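You operate a simulated robot arm through the tools that you are given. There is no shell and no other tool. Be economical: measure what you need, move in short steps, check, and stop when the job is done.

The job below is to be done with a simulated robot arm. You get a single attempt, and the scene is never put back.

## Task
Fetch the tint job card and set it on top of the grey cover.

The check looks at the end state, three seconds after you hand in, the way a careful person would. Anything else that was tipped, shoved, dropped, spilled or broken makes it a failure. Lids that push on must go on centred and level and be pressed home; caps that screw on are set level and turned clockwise until they are tight.

## Robot
A 7-joint arm with a two-finger parallel gripper, fixed in place. Base frame: the origin is at the foot of the arm, x ahead of it, y to its left, z up; the work surface is at about z = 0. Readings come in cm, degrees, newtons and seconds.
With the tool pointing down near the work surface it reaches from about 24 to 62 cm from the base axis. Its first joint turns from -66.0 to 66.0 degrees. Payload 2.6 kg.
The tool frame sits at the grasp point between the pads (the TCP): z along the fingers, y along the line on which they close. The tips reach 3 cm beyond it. Largest opening 9.4 cm; finger width 2.8, thickness 1; the body of the gripper, 5 by 9.6 cm, starts 5.5 cm behind the TCP.
Orientation is told as [roll, pitch, yaw] about the base's x, y, z axes, in that order, counted from this pose: with the fingers straight down and closing along the base's y, the tool's x points along the base's -x, its y along +y and its z along -z.

## Interface
- The arm moves only by the tool arm_command. Its arguments are lists of equal length, an entry for each row: "dp": the shift along the tool's x, y, z in cm, a list of three; "twist": the turn about the tool's z in degrees. In form: {"dp": [[tx, ty, tz], ...], "twist": [twist, ...]}. A call has 1 to 20 rows; each row shifts and turns the commanded pose from where the row before left it, along the tool's axes as they then stand. "gripper" is the opening, from 0 (shut) to 1 (fully open), set as the call begins (left out, the last holds). Each row takes 0.2 s and may step no farther than 5 cm and 8.6 degrees from the row before; otherwise, or with a gripper value out of range, the whole call is refused. A pose out of reach is approached as far as the arm can. The call stops where the force on the tool passes 40 N (or 10 N more than at its start, if that is more) or the arm is blocked; 0.2 s more then pass. Each finger travels about 7.2 cm/s and halts on what it meets, pressing with about 25 N; the grip force reading is that of the motor and also rises with nothing between the fingers. The clock runs only during rows and for 0.2 s after the last one: add rows that do not move to give the fingers time. It gives the time, the measured TCP pose, the force on the tool (base axes), the opening and the grip force at its end, in the units of the frame above (readings bear some noise).
- Cameras (640 x 400 px; columns grow to the right, rows downward): "scene" is fixed at [3.02, 43.84, 55.51]; the picture's right is [-0.80, -0.59, 0.00], its down [-0.35, 0.47, -0.81] and it looks along [0.48, -0.65, -0.58] (base axes); focal length 358 px, centre (320, 200). "wrist" rides on the gripper at [-3.7, 0, -5.8] in the tool frame; the picture's right is [0.00, -1.00, 0.00], its down [0.97, 0.00, -0.24] and it looks along [0.24, 0.00, 0.97] (tool axes); focal length 218 px, centre (320, 200). There is no depth. A picture from a camera that has moved, and an enlarged one, comes with that camera's place and axes in the base frame and with its lens. The place of the scene camera against the robot may be out by one fixed shift of up to 1.2 cm in any direction.
- grab_frame(camera): a new picture of that camera. No time passes.
- close_up(camera, box): a new picture of the part [left, top, right, bottom] of that camera's present view, enlarged. No time passes.
- sign_off(): hands the job in; it is judged then, once.

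Work in short steps. Places have to be worked out from the pictures, the camera data and where the tool is seen: move nearer, look again, correct. Check each grasp and each placing, and mend what went wrong. You have 90 turns and 42 pictures in all, those below and enlarged ones among them. Open the gripper and draw the arm clear of the work before you hand the job in, unless the task says otherwise; then end with one line.

The tools are called after ">>>" by a JSON object that holds its "fn" and its "kwargs". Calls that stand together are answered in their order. arm_command: Moves the arm, as the interface text tells. Its arguments: {"type":"object","properties":{"dp":{"type":"array","items":{"type":"array","items":{"type":"number"}}},"twist":{"type":"array","items":{"type":"number"}},"gripper":{"type":"number"}},"required":["dp","twist"]} The other tools are called the same way: grab_frame (camera) takes a picture; close_up (camera, box) takes an enlarged picture of a part of a camera's view; sign_off () hands the job in.

At the start:

```text
time: 0.0
ee_pos: [30.76, 12.79, 29.17]
orientation: [0.0, 0.0, 0.0]
contact_force: [0.3, 0.2, -0.3]
finger_gap: 9.41
grip_force: 0.2
```

scene: 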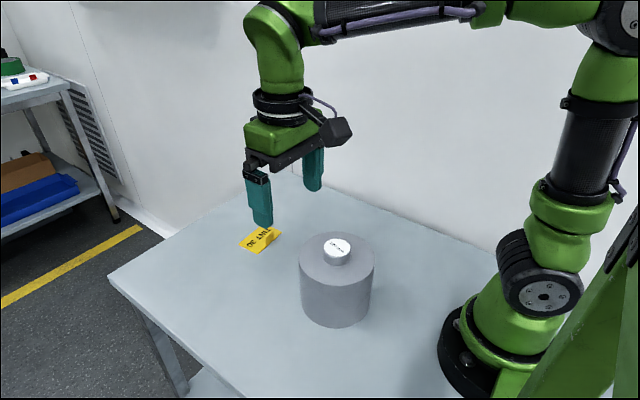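
wrist: 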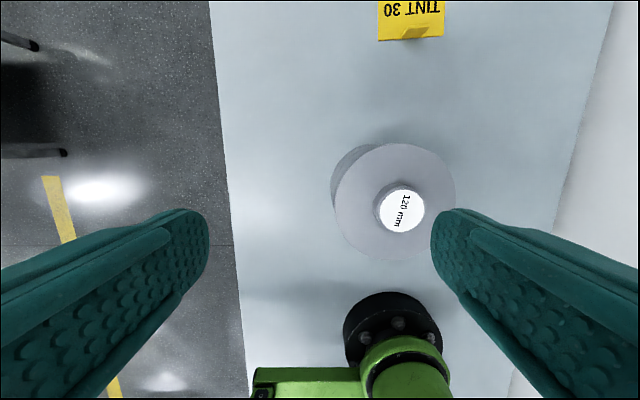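

The card lies beyond a grey round cover that has a knob on top marked "120 mm". I'll enlarge both to see their shapes.

>>> {"fn": "close_up", "kwargs": {"camera": "scene", "box": [220, 200, 400, 340]}}

>>> {"fn": "close_up", "kwargs": {"camera": "wrist", "box": [310, 0, 480, 106]}}

```text
2.86 times, centred on (310, 270) of scene
camera zoom: at [3.02, 43.84, 55.51], right [-0.8, -0.59, 0.0], down [-0.35, 0.47, -0.81], along [0.48, -0.65, -0.58], focal length 1023 px, centre (349, 0)
```

zoom: 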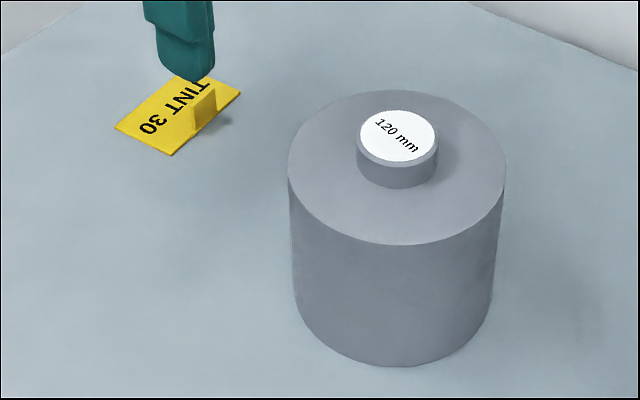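

```text
3.76 times, centred on (395, 53) of wrist
camera zoom: at [34.38, 12.68, 35.06], right [0.0, -1.0, 0.0], down [-0.97, 0.0, 0.24], along [-0.24, 0.0, -0.97], focal length 822 px, centre (38, 753)
```

zoom: 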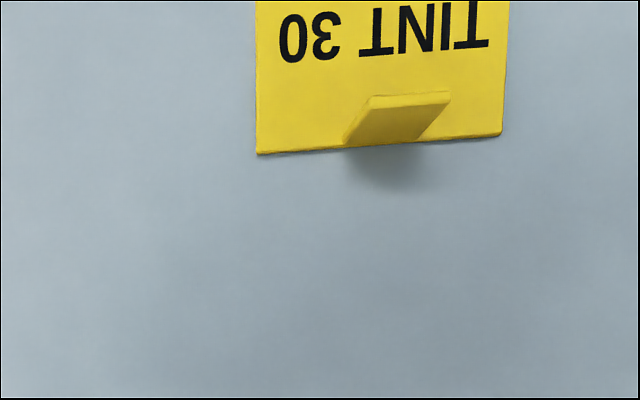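

The card is about 9 cm wide near (50, 0), with an upright tab by its near edge. The cover is about 13 cm across, near (28, 4). I'll move over the card while staying high, to see it whole.

>>> {"fn": "arm_command", "kwargs": {"dp": [[-3.5, -3.2, 0], [-3.5, -3.2, 0], [-3.5, -3.2, 0], [-3.5, -3.2, 0], [0, 0, 0], [0, 0, 0]], "twist": [0, 0, 0, 0, 0, 0], "gripper": 1}}

>>> {"fn": "grab_frame", "kwargs": {"camera": "wrist"}}

>>> {"fn": "close_up", "kwargs": {"camera": "scene", "box": [220, 200, 400, 340]}}

```text
time: 1.4
ee_pos: [44.81, 0.08, 29.05]
orientation: [0.0, 0.1, -0.1]
contact_force: [0.1, -1.0, 0.6]
finger_gap: 9.41
grip_force: 0.0
```

```text
37 pictures are left
camera wrist: at [48.38, -0.06, 35.0], right [0.0, -1.0, 0.0], down [-0.97, 0.0, 0.24], along [-0.24, 0.0, -0.97], focal length 218 px, centre (320, 200)
```

wrist: 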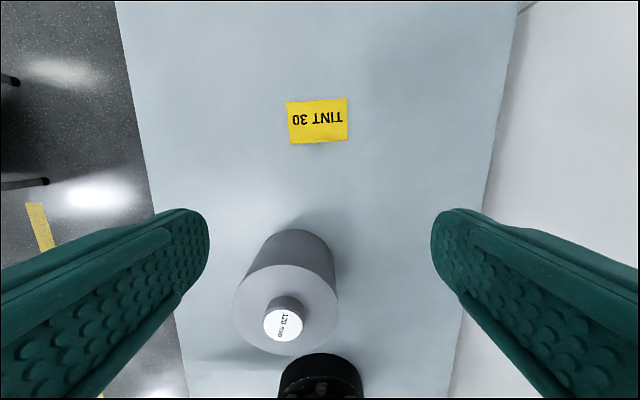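

```text
2.86 times, centred on (310, 270) of scene
camera zoom: at [3.02, 43.84, 55.51], right [-0.8, -0.59, 0.0], down [-0.35, 0.47, -0.81], along [0.48, -0.65, -0.58], focal length 1023 px, centre (349, 0)
```

zoom: 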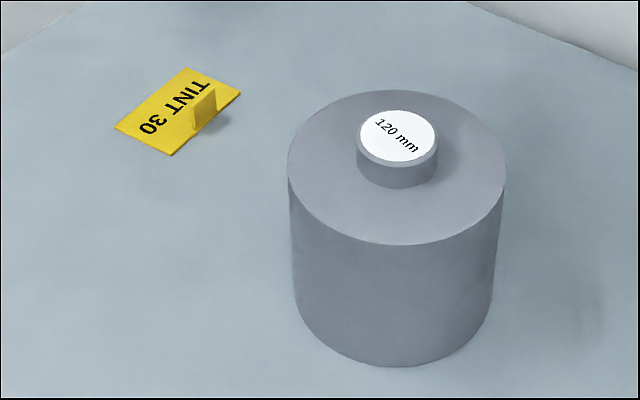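

From two wrist views, the cover top is at about z 12 and centred near (28.2, 4.3). Its knob is about 4.6 cm across and tops out near z 14. The card is about 9 × 6 cm, centred near (51.9, 0.2) and turned about +6°. I'll go over the tab and turn the tool so the fingers close across it, dropping to z 17.

>>> {"fn": "arm_command", "kwargs": {"dp": [[-4.2, -0.4, 0], [0, 0, 0], [0, 0, 0], [0, 0, 0], [0, 0, 1], [0, 0, 2], [0, 0, 2], [0, 0, 2], [0, 0, 2], [0, 0, 2], [0, 0, 1], [0, 0, 0], [0, 0, 0]], "twist": [0, 8.4, 8.4, 8.4, 8.4, 8.4, 8.4, 8.4, 8.4, 8.4, 8.4, 0, 0]}}

>>> {"fn": "grab_frame", "kwargs": {"camera": "wrist"}}

>>> {"fn": "close_up", "kwargs": {"camera": "scene", "box": [220, 190, 316, 250]}}

```text
time: 4.2
ee_pos: [48.98, -0.43, 17.03]
orientation: [-0.1, -0.1, -84.0]
contact_force: [-0.1, 0.1, 0.0]
finger_gap: 9.4
grip_force: 0.0
```

```text
35 pictures are left
camera wrist: at [49.31, -4.2, 22.91], right [-0.99, -0.1, 0.0], down [-0.1, 0.97, 0.24], along [-0.03, 0.24, -0.97], focal length 218 px, centre (320, 200)
```

wrist: 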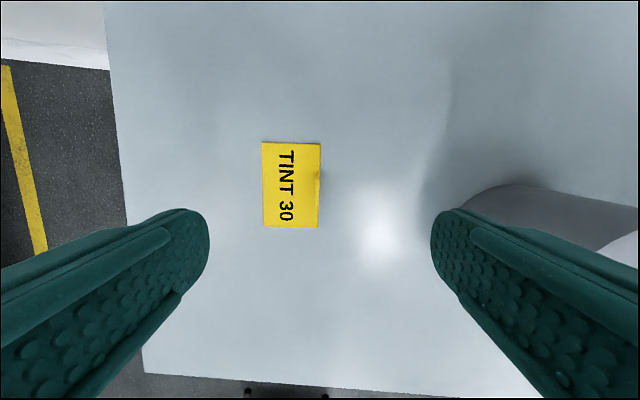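

```text
6.67 times, centred on (268, 220) of scene
camera zoom: at [3.02, 43.84, 55.51], right [-0.8, -0.59, 0.0], down [-0.35, 0.47, -0.81], along [0.48, -0.65, -0.58], focal length 2386 px, centre (667, 67)
```

zoom: 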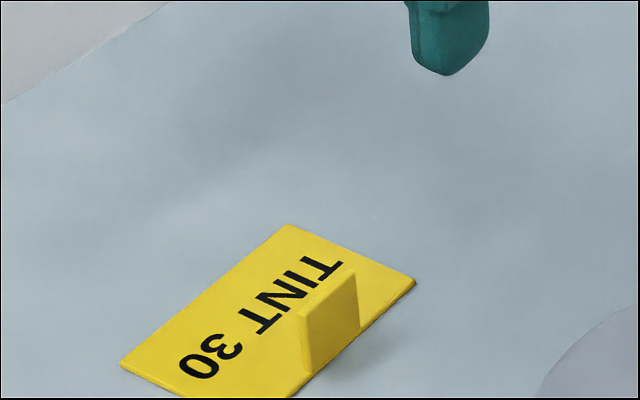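

The tool is now lined up with the card. I'll enlarge the wrist view to fix the tab's position.

>>> {"fn": "close_up", "kwargs": {"camera": "wrist", "box": [240, 130, 368, 240]}}

```text
3.64 times, centred on (304, 185) of wrist
camera zoom: at [49.31, -4.2, 22.91], right [-0.99, -0.1, 0.0], down [-0.1, 0.97, 0.24], along [-0.03, 0.24, -0.97], focal length 794 px, centre (378, 254)
```

zoom: 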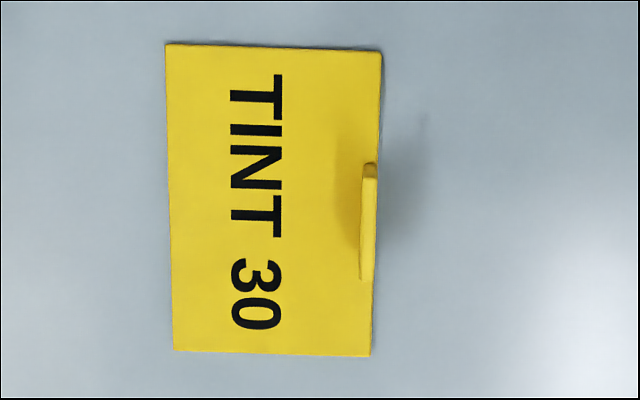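

The tab is about 2.8 cm long and 2.5 cm high. Its centre is offset by about +0.7 cm in tool x and +0.25 cm in tool y. I'll correct for that, descend partway and look again.

>>> {"fn": "arm_command", "kwargs": {"dp": [[0.7, 0.25, 1], [0, 0, 2], [0, 0, 2], [0, 0, 2], [0, 0, 1], [0, 0, 0], [0, 0, 0]], "twist": [0, 0, 0, 0, 0, 0, 0]}}

>>> {"fn": "close_up", "kwargs": {"camera": "wrist", "box": [208, 70, 432, 210]}}

```text
time: 5.8
ee_pos: [49.14, 0.49, 9.12]
orientation: [0.0, 0.0, -84.0]
contact_force: [-0.2, 0.2, 0.2]
finger_gap: 9.44
grip_force: 0.2
```

```text
2.86 times, centred on (320, 140) of wrist
camera zoom: at [49.45, -3.46, 15.04], right [-0.99, -0.1, 0.0], down [-0.1, 0.97, 0.24], along [-0.03, 0.24, -0.97], focal length 624 px, centre (320, 371)
```

zoom: 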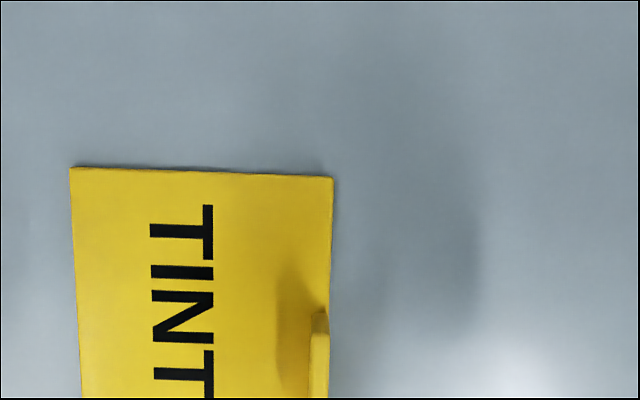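

The tab is centred in both directions. I'll descend until the tips are about 0.9 cm above the table, still open, and then close.

>>> {"fn": "arm_command", "kwargs": {"dp": [[0, 0, 1.5], [0, 0, 1.5], [0, 0, 1.2], [0, 0, 1.0], [0, 0, 0], [0, 0, 0]], "twist": [0, 0, 0, 0, 0, 0]}}

>>> {"fn": "arm_command", "kwargs": {"dp": [[0, 0, 0], [0, 0, 0], [0, 0, 0], [0, 0, 0], [0, 0, 0], [0, 0, 0]], "twist": [0, 0, 0, 0, 0, 0], "gripper": 0}}

>>> {"fn": "close_up", "kwargs": {"camera": "scene", "box": [220, 190, 316, 250]}}

>>> {"fn": "grab_frame", "kwargs": {"camera": "wrist"}}

```text
time: 7.2
ee_pos: [49.16, 0.34, 3.98]
orientation: [0.0, 0.0, -84.0]
contact_force: [0.2, -0.3, 0.0]
finger_gap: 9.4
grip_force: 0.1
```

```text
time: 8.6
ee_pos: [49.29, 0.32, 4.0]
orientation: [0.0, 0.0, -84.0]
contact_force: [1.0, 0.7, 0.4]
finger_gap: 0.27
grip_force: 24.7
```

```text
6.67 times, centred on (268, 220) of scene
camera zoom: at [3.02, 43.84, 55.51], right [-0.8, -0.59, 0.0], down [-0.35, 0.47, -0.81], along [0.48, -0.65, -0.58], focal length 2386 px, centre (667, 67)
```

zoom: 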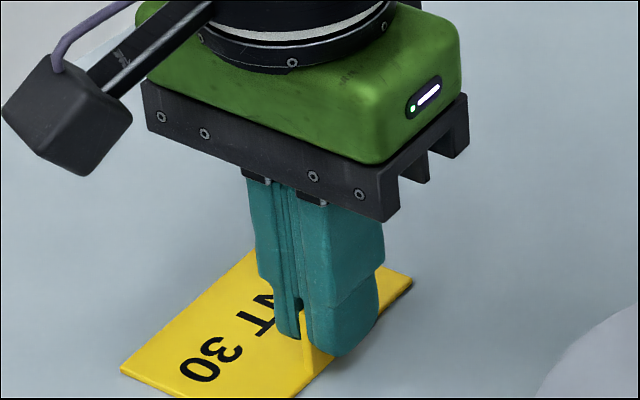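

```text
30 pictures are left
camera wrist: at [49.47, -3.48, 9.85], right [-0.99, -0.1, 0.0], down [-0.1, 0.97, 0.24], along [-0.03, 0.24, -0.97], focal length 218 px, centre (320, 200)
```

wrist: 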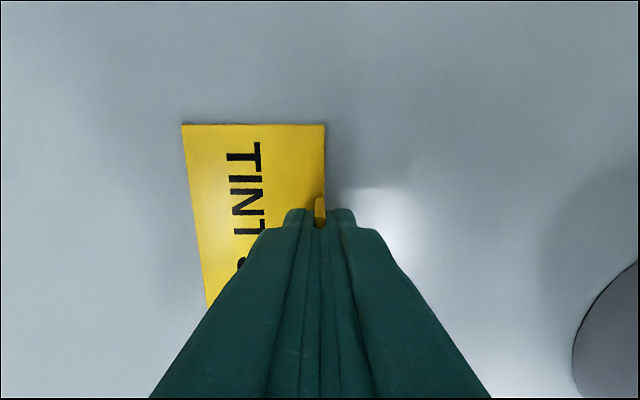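

I have the tab: the gap is 0.27 cm and the grip is solid. The card runs from about −0.2 to +5.75 cm in tool y from the tab, so its centre of mass is near +2.6 cm. I'll lift straight up and check that it hangs level.

>>> {"fn": "arm_command", "kwargs": {"dp": [[0, 0, -1], [0, 0, -2], [0, 0, -3], [0, 0, -3], [0, 0, -3], [0, 0, -3], [0, 0, -3], [0, 0, -2], [0, 0, -1], [0, 0, 0], [0, 0, 0]], "twist": [0, 0, 0, 0, 0, 0, 0, 0, 0, 0, 0]}}

>>> {"fn": "grab_frame", "kwargs": {"camera": "wrist"}}

>>> {"fn": "close_up", "kwargs": {"camera": "scene", "box": [180, 60, 372, 180]}}

```text
time: 11.0
ee_pos: [49.19, 0.42, 24.96]
orientation: [0.0, -0.1, -84.0]
contact_force: [-0.2, -0.5, -0.8]
finger_gap: 0.27
grip_force: 25.2
```

```text
29 pictures are left
camera wrist: at [49.38, -3.46, 30.83], right [-0.99, -0.1, 0.0], down [-0.1, 0.97, 0.24], along [-0.02, 0.24, -0.97], focal length 218 px, centre (320, 200)
```

wrist: 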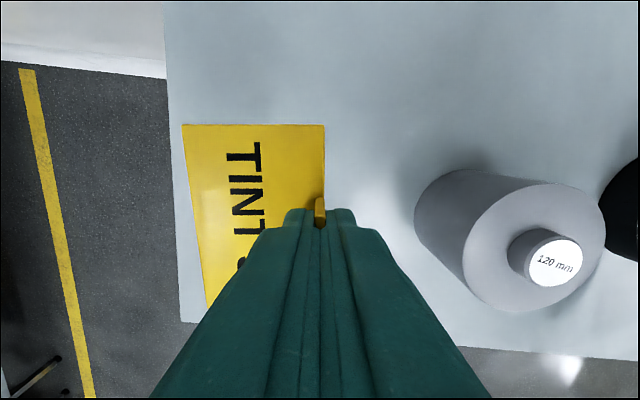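

```text
3.33 times, centred on (276, 120) of scene
camera zoom: at [3.02, 43.84, 55.51], right [-0.8, -0.59, 0.0], down [-0.35, 0.47, -0.81], along [0.48, -0.65, -0.58], focal length 1193 px, centre (467, 467)
```

zoom: 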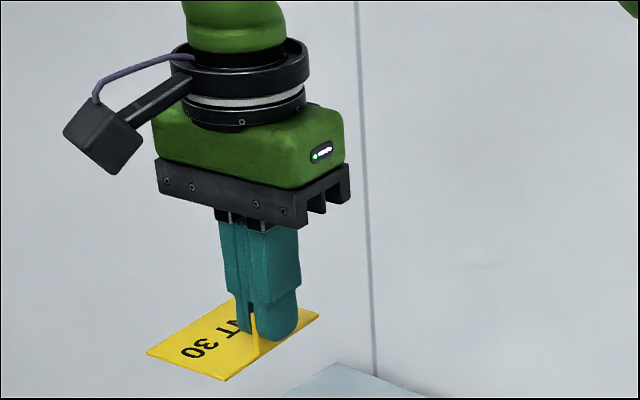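

The card hangs level and stiff. A third sighting puts the knob at (28.1, 4.2). I'll turn back to yaw 0, which puts the card on the +y side of the tab, then travel to (28.1, 1.6) at the same height.

>>> {"fn": "arm_command", "kwargs": {"dp": [[0, 0, 0], [0, 0, 0], [0, 0, 0], [0, 0, 0], [0, 0, 0], [0, 0, 0], [0, 0, 0], [0, 0, 0], [0, 0, 0], [0, 0, 0], [0, 0, 0]], "twist": [-8.4, -8.4, -8.4, -8.4, -8.4, -8.4, -8.4, -8.4, -8.4, -8.4, 0]}}

>>> {"fn": "arm_command", "kwargs": {"dp": [[1.5, 0.2, 0], [3, 0.2, 0], [3, 0.2, 0], [3, 0.2, 0], [3, 0.2, 0], [3, 0.2, 0], [3, 0, 0], [1.5, 0, 0], [0, 0, 0], [0, 0, 0]], "twist": [0, 0, 0, 0, 0, 0, 0, 0, 0, 0]}}

>>> {"fn": "grab_frame", "kwargs": {"camera": "wrist"}}

>>> {"fn": "grab_frame", "kwargs": {"camera": "scene"}}

```text
time: 13.4
ee_pos: [49.23, 0.49, 25.05]
orientation: [0.0, 0.0, 0.2]
contact_force: [-0.1, 0.0, -0.6]
finger_gap: 0.26
grip_force: 24.8
```

```text
time: 15.6
ee_pos: [28.09, 1.58, 24.95]
orientation: [0.0, 0.0, 0.0]
contact_force: [0.6, -0.3, -0.3]
finger_gap: 0.26
grip_force: 25.0
```

```text
27 pictures are left
camera wrist: at [31.71, 1.39, 30.8], right [0.0, -1.0, 0.0], down [-0.97, 0.0, 0.24], along [-0.24, 0.0, -0.97], focal length 218 px, centre (320, 200)
```

wrist: 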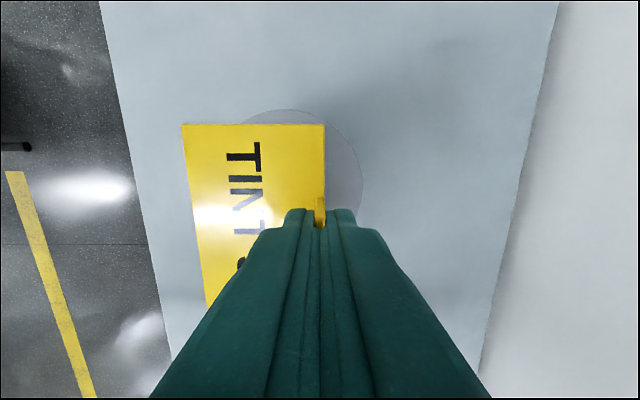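

```text
26 pictures are left
```

scene: 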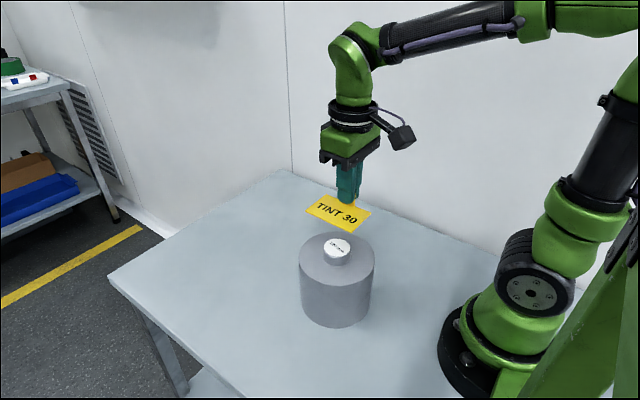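

The cover's visible rim puts its centre near (28, 4.3), which agrees. I'll lower the card to about 1 cm above the knob and check in the scene view.

>>> {"fn": "arm_command", "kwargs": {"dp": [[0, 0, 1.5], [0, 0, 1.5], [0, 0, 1.5], [0, 0, 1], [0, 0, 0.4], [0, 0, 0], [0, 0, 0]], "twist": [0, 0, 0, 0, 0, 0, 0]}}

>>> {"fn": "close_up", "kwargs": {"camera": "scene", "box": [240, 160, 432, 330]}}

```text
time: 17.2
ee_pos: [28.21, 1.7, 19.1]
orientation: [0.0, 0.0, 0.0]
contact_force: [-0.8, 0.1, 0.2]
finger_gap: 0.25
grip_force: 25.1
```

```text
2.35 times, centred on (336, 245) of scene
camera zoom: at [3.02, 43.84, 55.51], right [-0.8, -0.59, 0.0], down [-0.35, 0.47, -0.81], along [0.48, -0.65, -0.58], focal length 842 px, centre (282, 94)
```

zoom: 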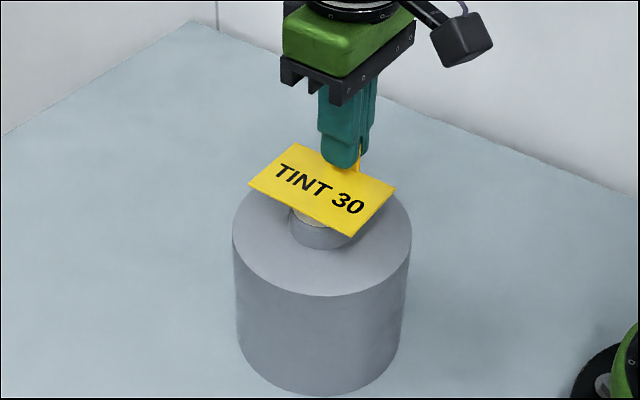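

The card is centred over the knob with about 1 cm to go. I'll creep down and watch the force.

>>> {"fn": "arm_command", "kwargs": {"dp": [[0, 0, 0.3], [0, 0, 0.3], [0, 0, 0.1], [0, 0, 0]], "twist": [0, 0, 0, 0]}}

>>> {"fn": "arm_command", "kwargs": {"dp": [[0, 0, 0.15], [0, 0, 0.1], [0, 0, 0]], "twist": [0, 0, 0]}}

>>> {"fn": "close_up", "kwargs": {"camera": "scene", "box": [288, 195, 384, 280]}}

```text
time: 18.2
ee_pos: [28.21, 1.56, 18.39]
orientation: [0.0, 0.1, 0.1]
contact_force: [-0.7, 0.2, -0.4]
finger_gap: 0.25
grip_force: 25.4
```

```text
time: 19.0
ee_pos: [28.16, 1.62, 18.1]
orientation: [0.1, 0.0, 0.0]
contact_force: [-0.3, -0.5, 1.0]
finger_gap: 0.26
grip_force: 25.0
```

```text
4.71 times, centred on (336, 238) of scene
camera zoom: at [3.02, 43.84, 55.51], right [-0.8, -0.59, 0.0], down [-0.35, 0.47, -0.81], along [0.48, -0.65, -0.58], focal length 1684 px, centre (245, 24)
```

zoom: 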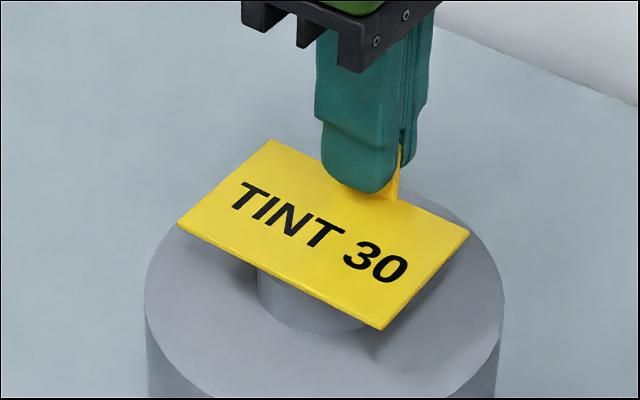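

Force is still within noise, so I'll keep creeping in 0.1 cm steps until contact shows.

>>> {"fn": "arm_command", "kwargs": {"dp": [[0, 0, 0.1], [0, 0, 0]], "twist": [0, 0]}}

>>> {"fn": "arm_command", "kwargs": {"dp": [[0, 0, 0.08], [0, 0, 0]], "twist": [0, 0]}}

```text
time: 19.6
ee_pos: [28.08, 1.56, 17.96]
orientation: [0.0, 0.0, -0.1]
contact_force: [0.6, -0.2, -0.6]
finger_gap: 0.26
grip_force: 24.8
```

```text
time: 20.2
ee_pos: [28.12, 1.64, 17.88]
orientation: [0.0, 0.0, 0.0]
contact_force: [-0.5, 0.6, 0.1]
finger_gap: 0.26
grip_force: 25.4
```

There's no contact at 17.9, so I'll continue in small steps.

>>> {"fn": "arm_command", "kwargs": {"dp": [[0, 0, 0.1], [0, 0, 0]], "twist": [0, 0]}}

>>> {"fn": "close_up", "kwargs": {"camera": "scene", "box": [304, 210, 368, 270]}}

```text
time: 20.8
ee_pos: [28.13, 1.54, 17.78]
orientation: [0.0, 0.0, 0.0]
contact_force: [-1.0, 0.2, -0.3]
finger_gap: 0.25
grip_force: 25.8
```

```text
6.67 times, centred on (336, 240) of scene
camera zoom: at [3.02, 43.84, 55.51], right [-0.8, -0.59, 0.0], down [-0.35, 0.47, -0.81], along [0.48, -0.65, -0.58], focal length 2386 px, centre (213, -67)
```

zoom: 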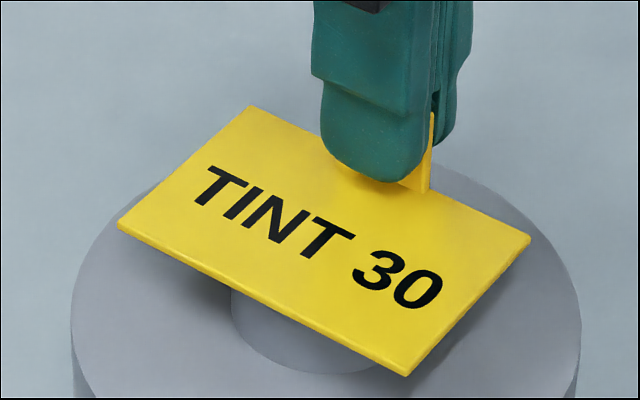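

Still no contact, so I'll take more small steps.

>>> {"fn": "arm_command", "kwargs": {"dp": [[0, 0, 0.07], [0, 0, 0]], "twist": [0, 0]}}

>>> {"fn": "arm_command", "kwargs": {"dp": [[0, 0, 0.07], [0, 0, 0]], "twist": [0, 0]}}

```text
time: 21.4
ee_pos: [28.12, 1.58, 17.83]
orientation: [0.0, 0.0, 0.0]
contact_force: [-1.2, 0.0, -0.3]
finger_gap: 0.28
grip_force: 25.0
```

```text
time: 22.0
ee_pos: [28.0, 1.63, 17.67]
orientation: [0.0, 0.0, 0.0]
contact_force: [0.3, 0.1, 0.6]
finger_gap: 0.28
grip_force: 24.8
```

No contact yet; I'll take further small steps.

>>> {"fn": "arm_command", "kwargs": {"dp": [[0, 0, 0.07], [0, 0, 0]], "twist": [0, 0]}}

>>> {"fn": "arm_command", "kwargs": {"dp": [[0, 0, 0.07], [0, 0, 0]], "twist": [0, 0]}}

```text
time: 22.6
ee_pos: [28.13, 1.66, 17.61]
orientation: [0.0, 0.0, 0.0]
contact_force: [-0.6, 0.2, -0.3]
finger_gap: 0.28
grip_force: 24.5
```

```text
time: 23.2
ee_pos: [28.13, 1.7, 17.52]
orientation: [0.0, 0.0, 0.0]
contact_force: [-0.4, 0.3, 1.0]
finger_gap: 0.27
grip_force: 25.2
```

Force is ambiguous (about 1 N). I'll take one more pair of steps and a close-up.

>>> {"fn": "arm_command", "kwargs": {"dp": [[0, 0, 0.06], [0, 0, 0]], "twist": [0, 0]}}

>>> {"fn": "arm_command", "kwargs": {"dp": [[0, 0, 0.06], [0, 0, 0]], "twist": [0, 0]}}

>>> {"fn": "close_up", "kwargs": {"camera": "scene", "box": [304, 210, 368, 270]}}

```text
time: 23.8
ee_pos: [28.09, 1.57, 17.63]
orientation: [0.0, 0.0, -0.1]
contact_force: [-1.4, -0.8, 5.3]
finger_gap: 0.26
grip_force: 24.8
```

```text
time: 24.4
ee_pos: [28.26, 1.6, 17.57]
orientation: [0.0, -0.1, 0.1]
contact_force: [-3.4, -2.6, 14.9]
finger_gap: 0.24
grip_force: 24.8
```

```text
6.67 times, centred on (336, 240) of scene
camera zoom: at [3.02, 43.84, 55.51], right [-0.8, -0.59, 0.0], down [-0.35, 0.47, -0.81], along [0.48, -0.65, -0.58], focal length 2386 px, centre (213, -67)
```

zoom: 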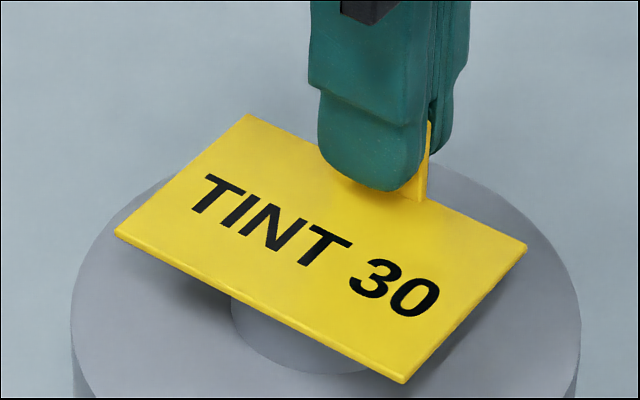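

The card has landed on the knob, with 15 N of push. I'll ease up 0.1 cm to relieve the load before releasing.

>>> {"fn": "arm_command", "kwargs": {"dp": [[0, 0, -0.09], [0, 0, 0]], "twist": [0, 0]}}

```text
time: 25.0
ee_pos: [28.16, 1.61, 17.59]
orientation: [-0.1, 0.0, 0.0]
contact_force: [2.1, 0.5, 3.0]
finger_gap: 0.24
grip_force: 24.5
```

The load is down to about 3 N. I'll open slightly and see whether the card stays level.

>>> {"fn": "arm_command", "kwargs": {"dp": [[0, 0, 0], [0, 0, 0], [0, 0, 0]], "twist": [0, 0, 0], "gripper": 0.2}}

>>> {"fn": "close_up", "kwargs": {"camera": "scene", "box": [304, 210, 368, 270]}}

>>> {"fn": "grab_frame", "kwargs": {"camera": "wrist"}}

```text
time: 25.8
ee_pos: [28.15, 1.68, 17.53]
orientation: [0.0, -0.1, 0.0]
contact_force: [-0.1, 0.2, 0.5]
finger_gap: 1.87
grip_force: 0.0
```

```text
6.67 times, centred on (336, 240) of scene
camera zoom: at [3.02, 43.84, 55.51], right [-0.8, -0.59, 0.0], down [-0.35, 0.47, -0.81], along [0.48, -0.65, -0.58], focal length 2386 px, centre (213, -67)
```

zoom: 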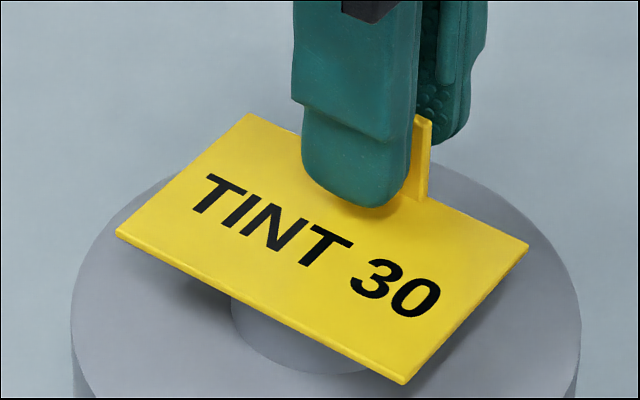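

```text
20 pictures are left
camera wrist: at [31.77, 1.43, 23.42], right [0.0, -1.0, 0.0], down [-0.97, 0.0, 0.24], along [-0.24, 0.0, -0.97], focal length 218 px, centre (320, 200)
```

wrist: 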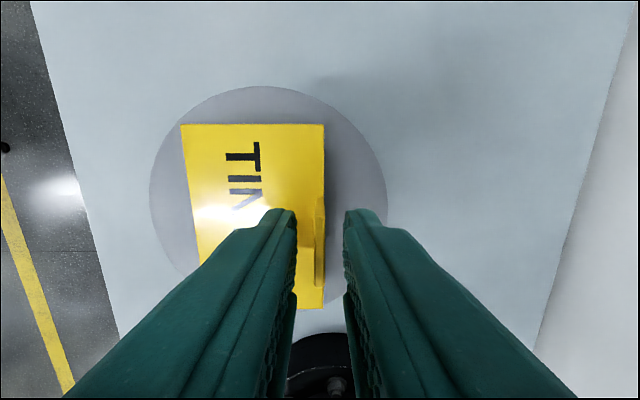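

The card is free and hasn't moved. I'll open a little wider and rise straight up, clear of the tab.

>>> {"fn": "arm_command", "kwargs": {"dp": [[0, 0, 0], [0, 0, -0.5], [0, 0, -1], [0, 0, -2], [0, 0, -3], [0, 0, -3], [0, 0, -2], [0, 0, 0]], "twist": [0, 0, 0, 0, 0, 0, 0, 0], "gripper": 0.35}}

>>> {"fn": "arm_command", "kwargs": {"dp": [[-3, 0, 0], [-3, 0, 0], [-3, 0, 0], [-3, 0, 0], [0, 0, 0], [0, 0, 0]], "twist": [0, 0, 0, 0, 0, 0], "gripper": 1}}

>>> {"fn": "close_up", "kwargs": {"camera": "scene", "box": [240, 160, 432, 330]}}

>>> {"fn": "grab_frame", "kwargs": {"camera": "wrist"}}

```text
time: 27.6
ee_pos: [28.18, 1.64, 29.0]
orientation: [0.0, 0.1, 0.0]
contact_force: [-0.8, -1.0, 0.4]
finger_gap: 3.29
grip_force: 0.1
```

```text
time: 29.0
ee_pos: [40.09, 1.62, 28.98]
orientation: [-0.1, 0.0, 0.0]
contact_force: [-0.6, -0.4, 0.8]
finger_gap: 9.39
grip_force: 0.2
```

```text
2.35 times, centred on (336, 245) of scene
camera zoom: at [3.02, 43.84, 55.51], right [-0.8, -0.59, 0.0], down [-0.35, 0.47, -0.81], along [0.48, -0.65, -0.58], focal length 842 px, centre (282, 94)
```

zoom: 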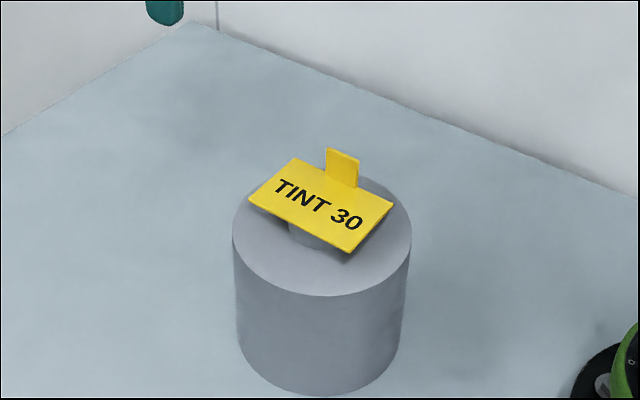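

```text
18 pictures are left
camera wrist: at [43.75, 1.35, 34.91], right [0.0, -1.0, 0.0], down [-0.97, 0.0, 0.24], along [-0.24, 0.0, -0.97], focal length 218 px, centre (320, 200)
```

wrist: 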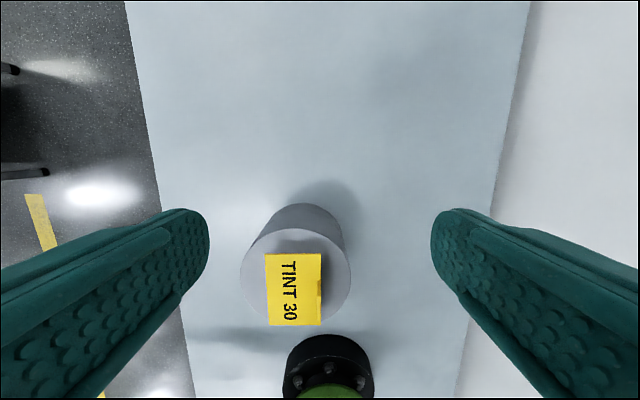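

The card lies level and centred on top of the cover, which hasn't moved. The gripper is open and the arm is clear, so I'm handing in.

>>> {"fn": "sign_off", "kwargs": {}}

```text
The job is handed in.
```

The tint job card is lying flat on the knob of the grey cover. The cover wasn't moved, and the job is handed in.
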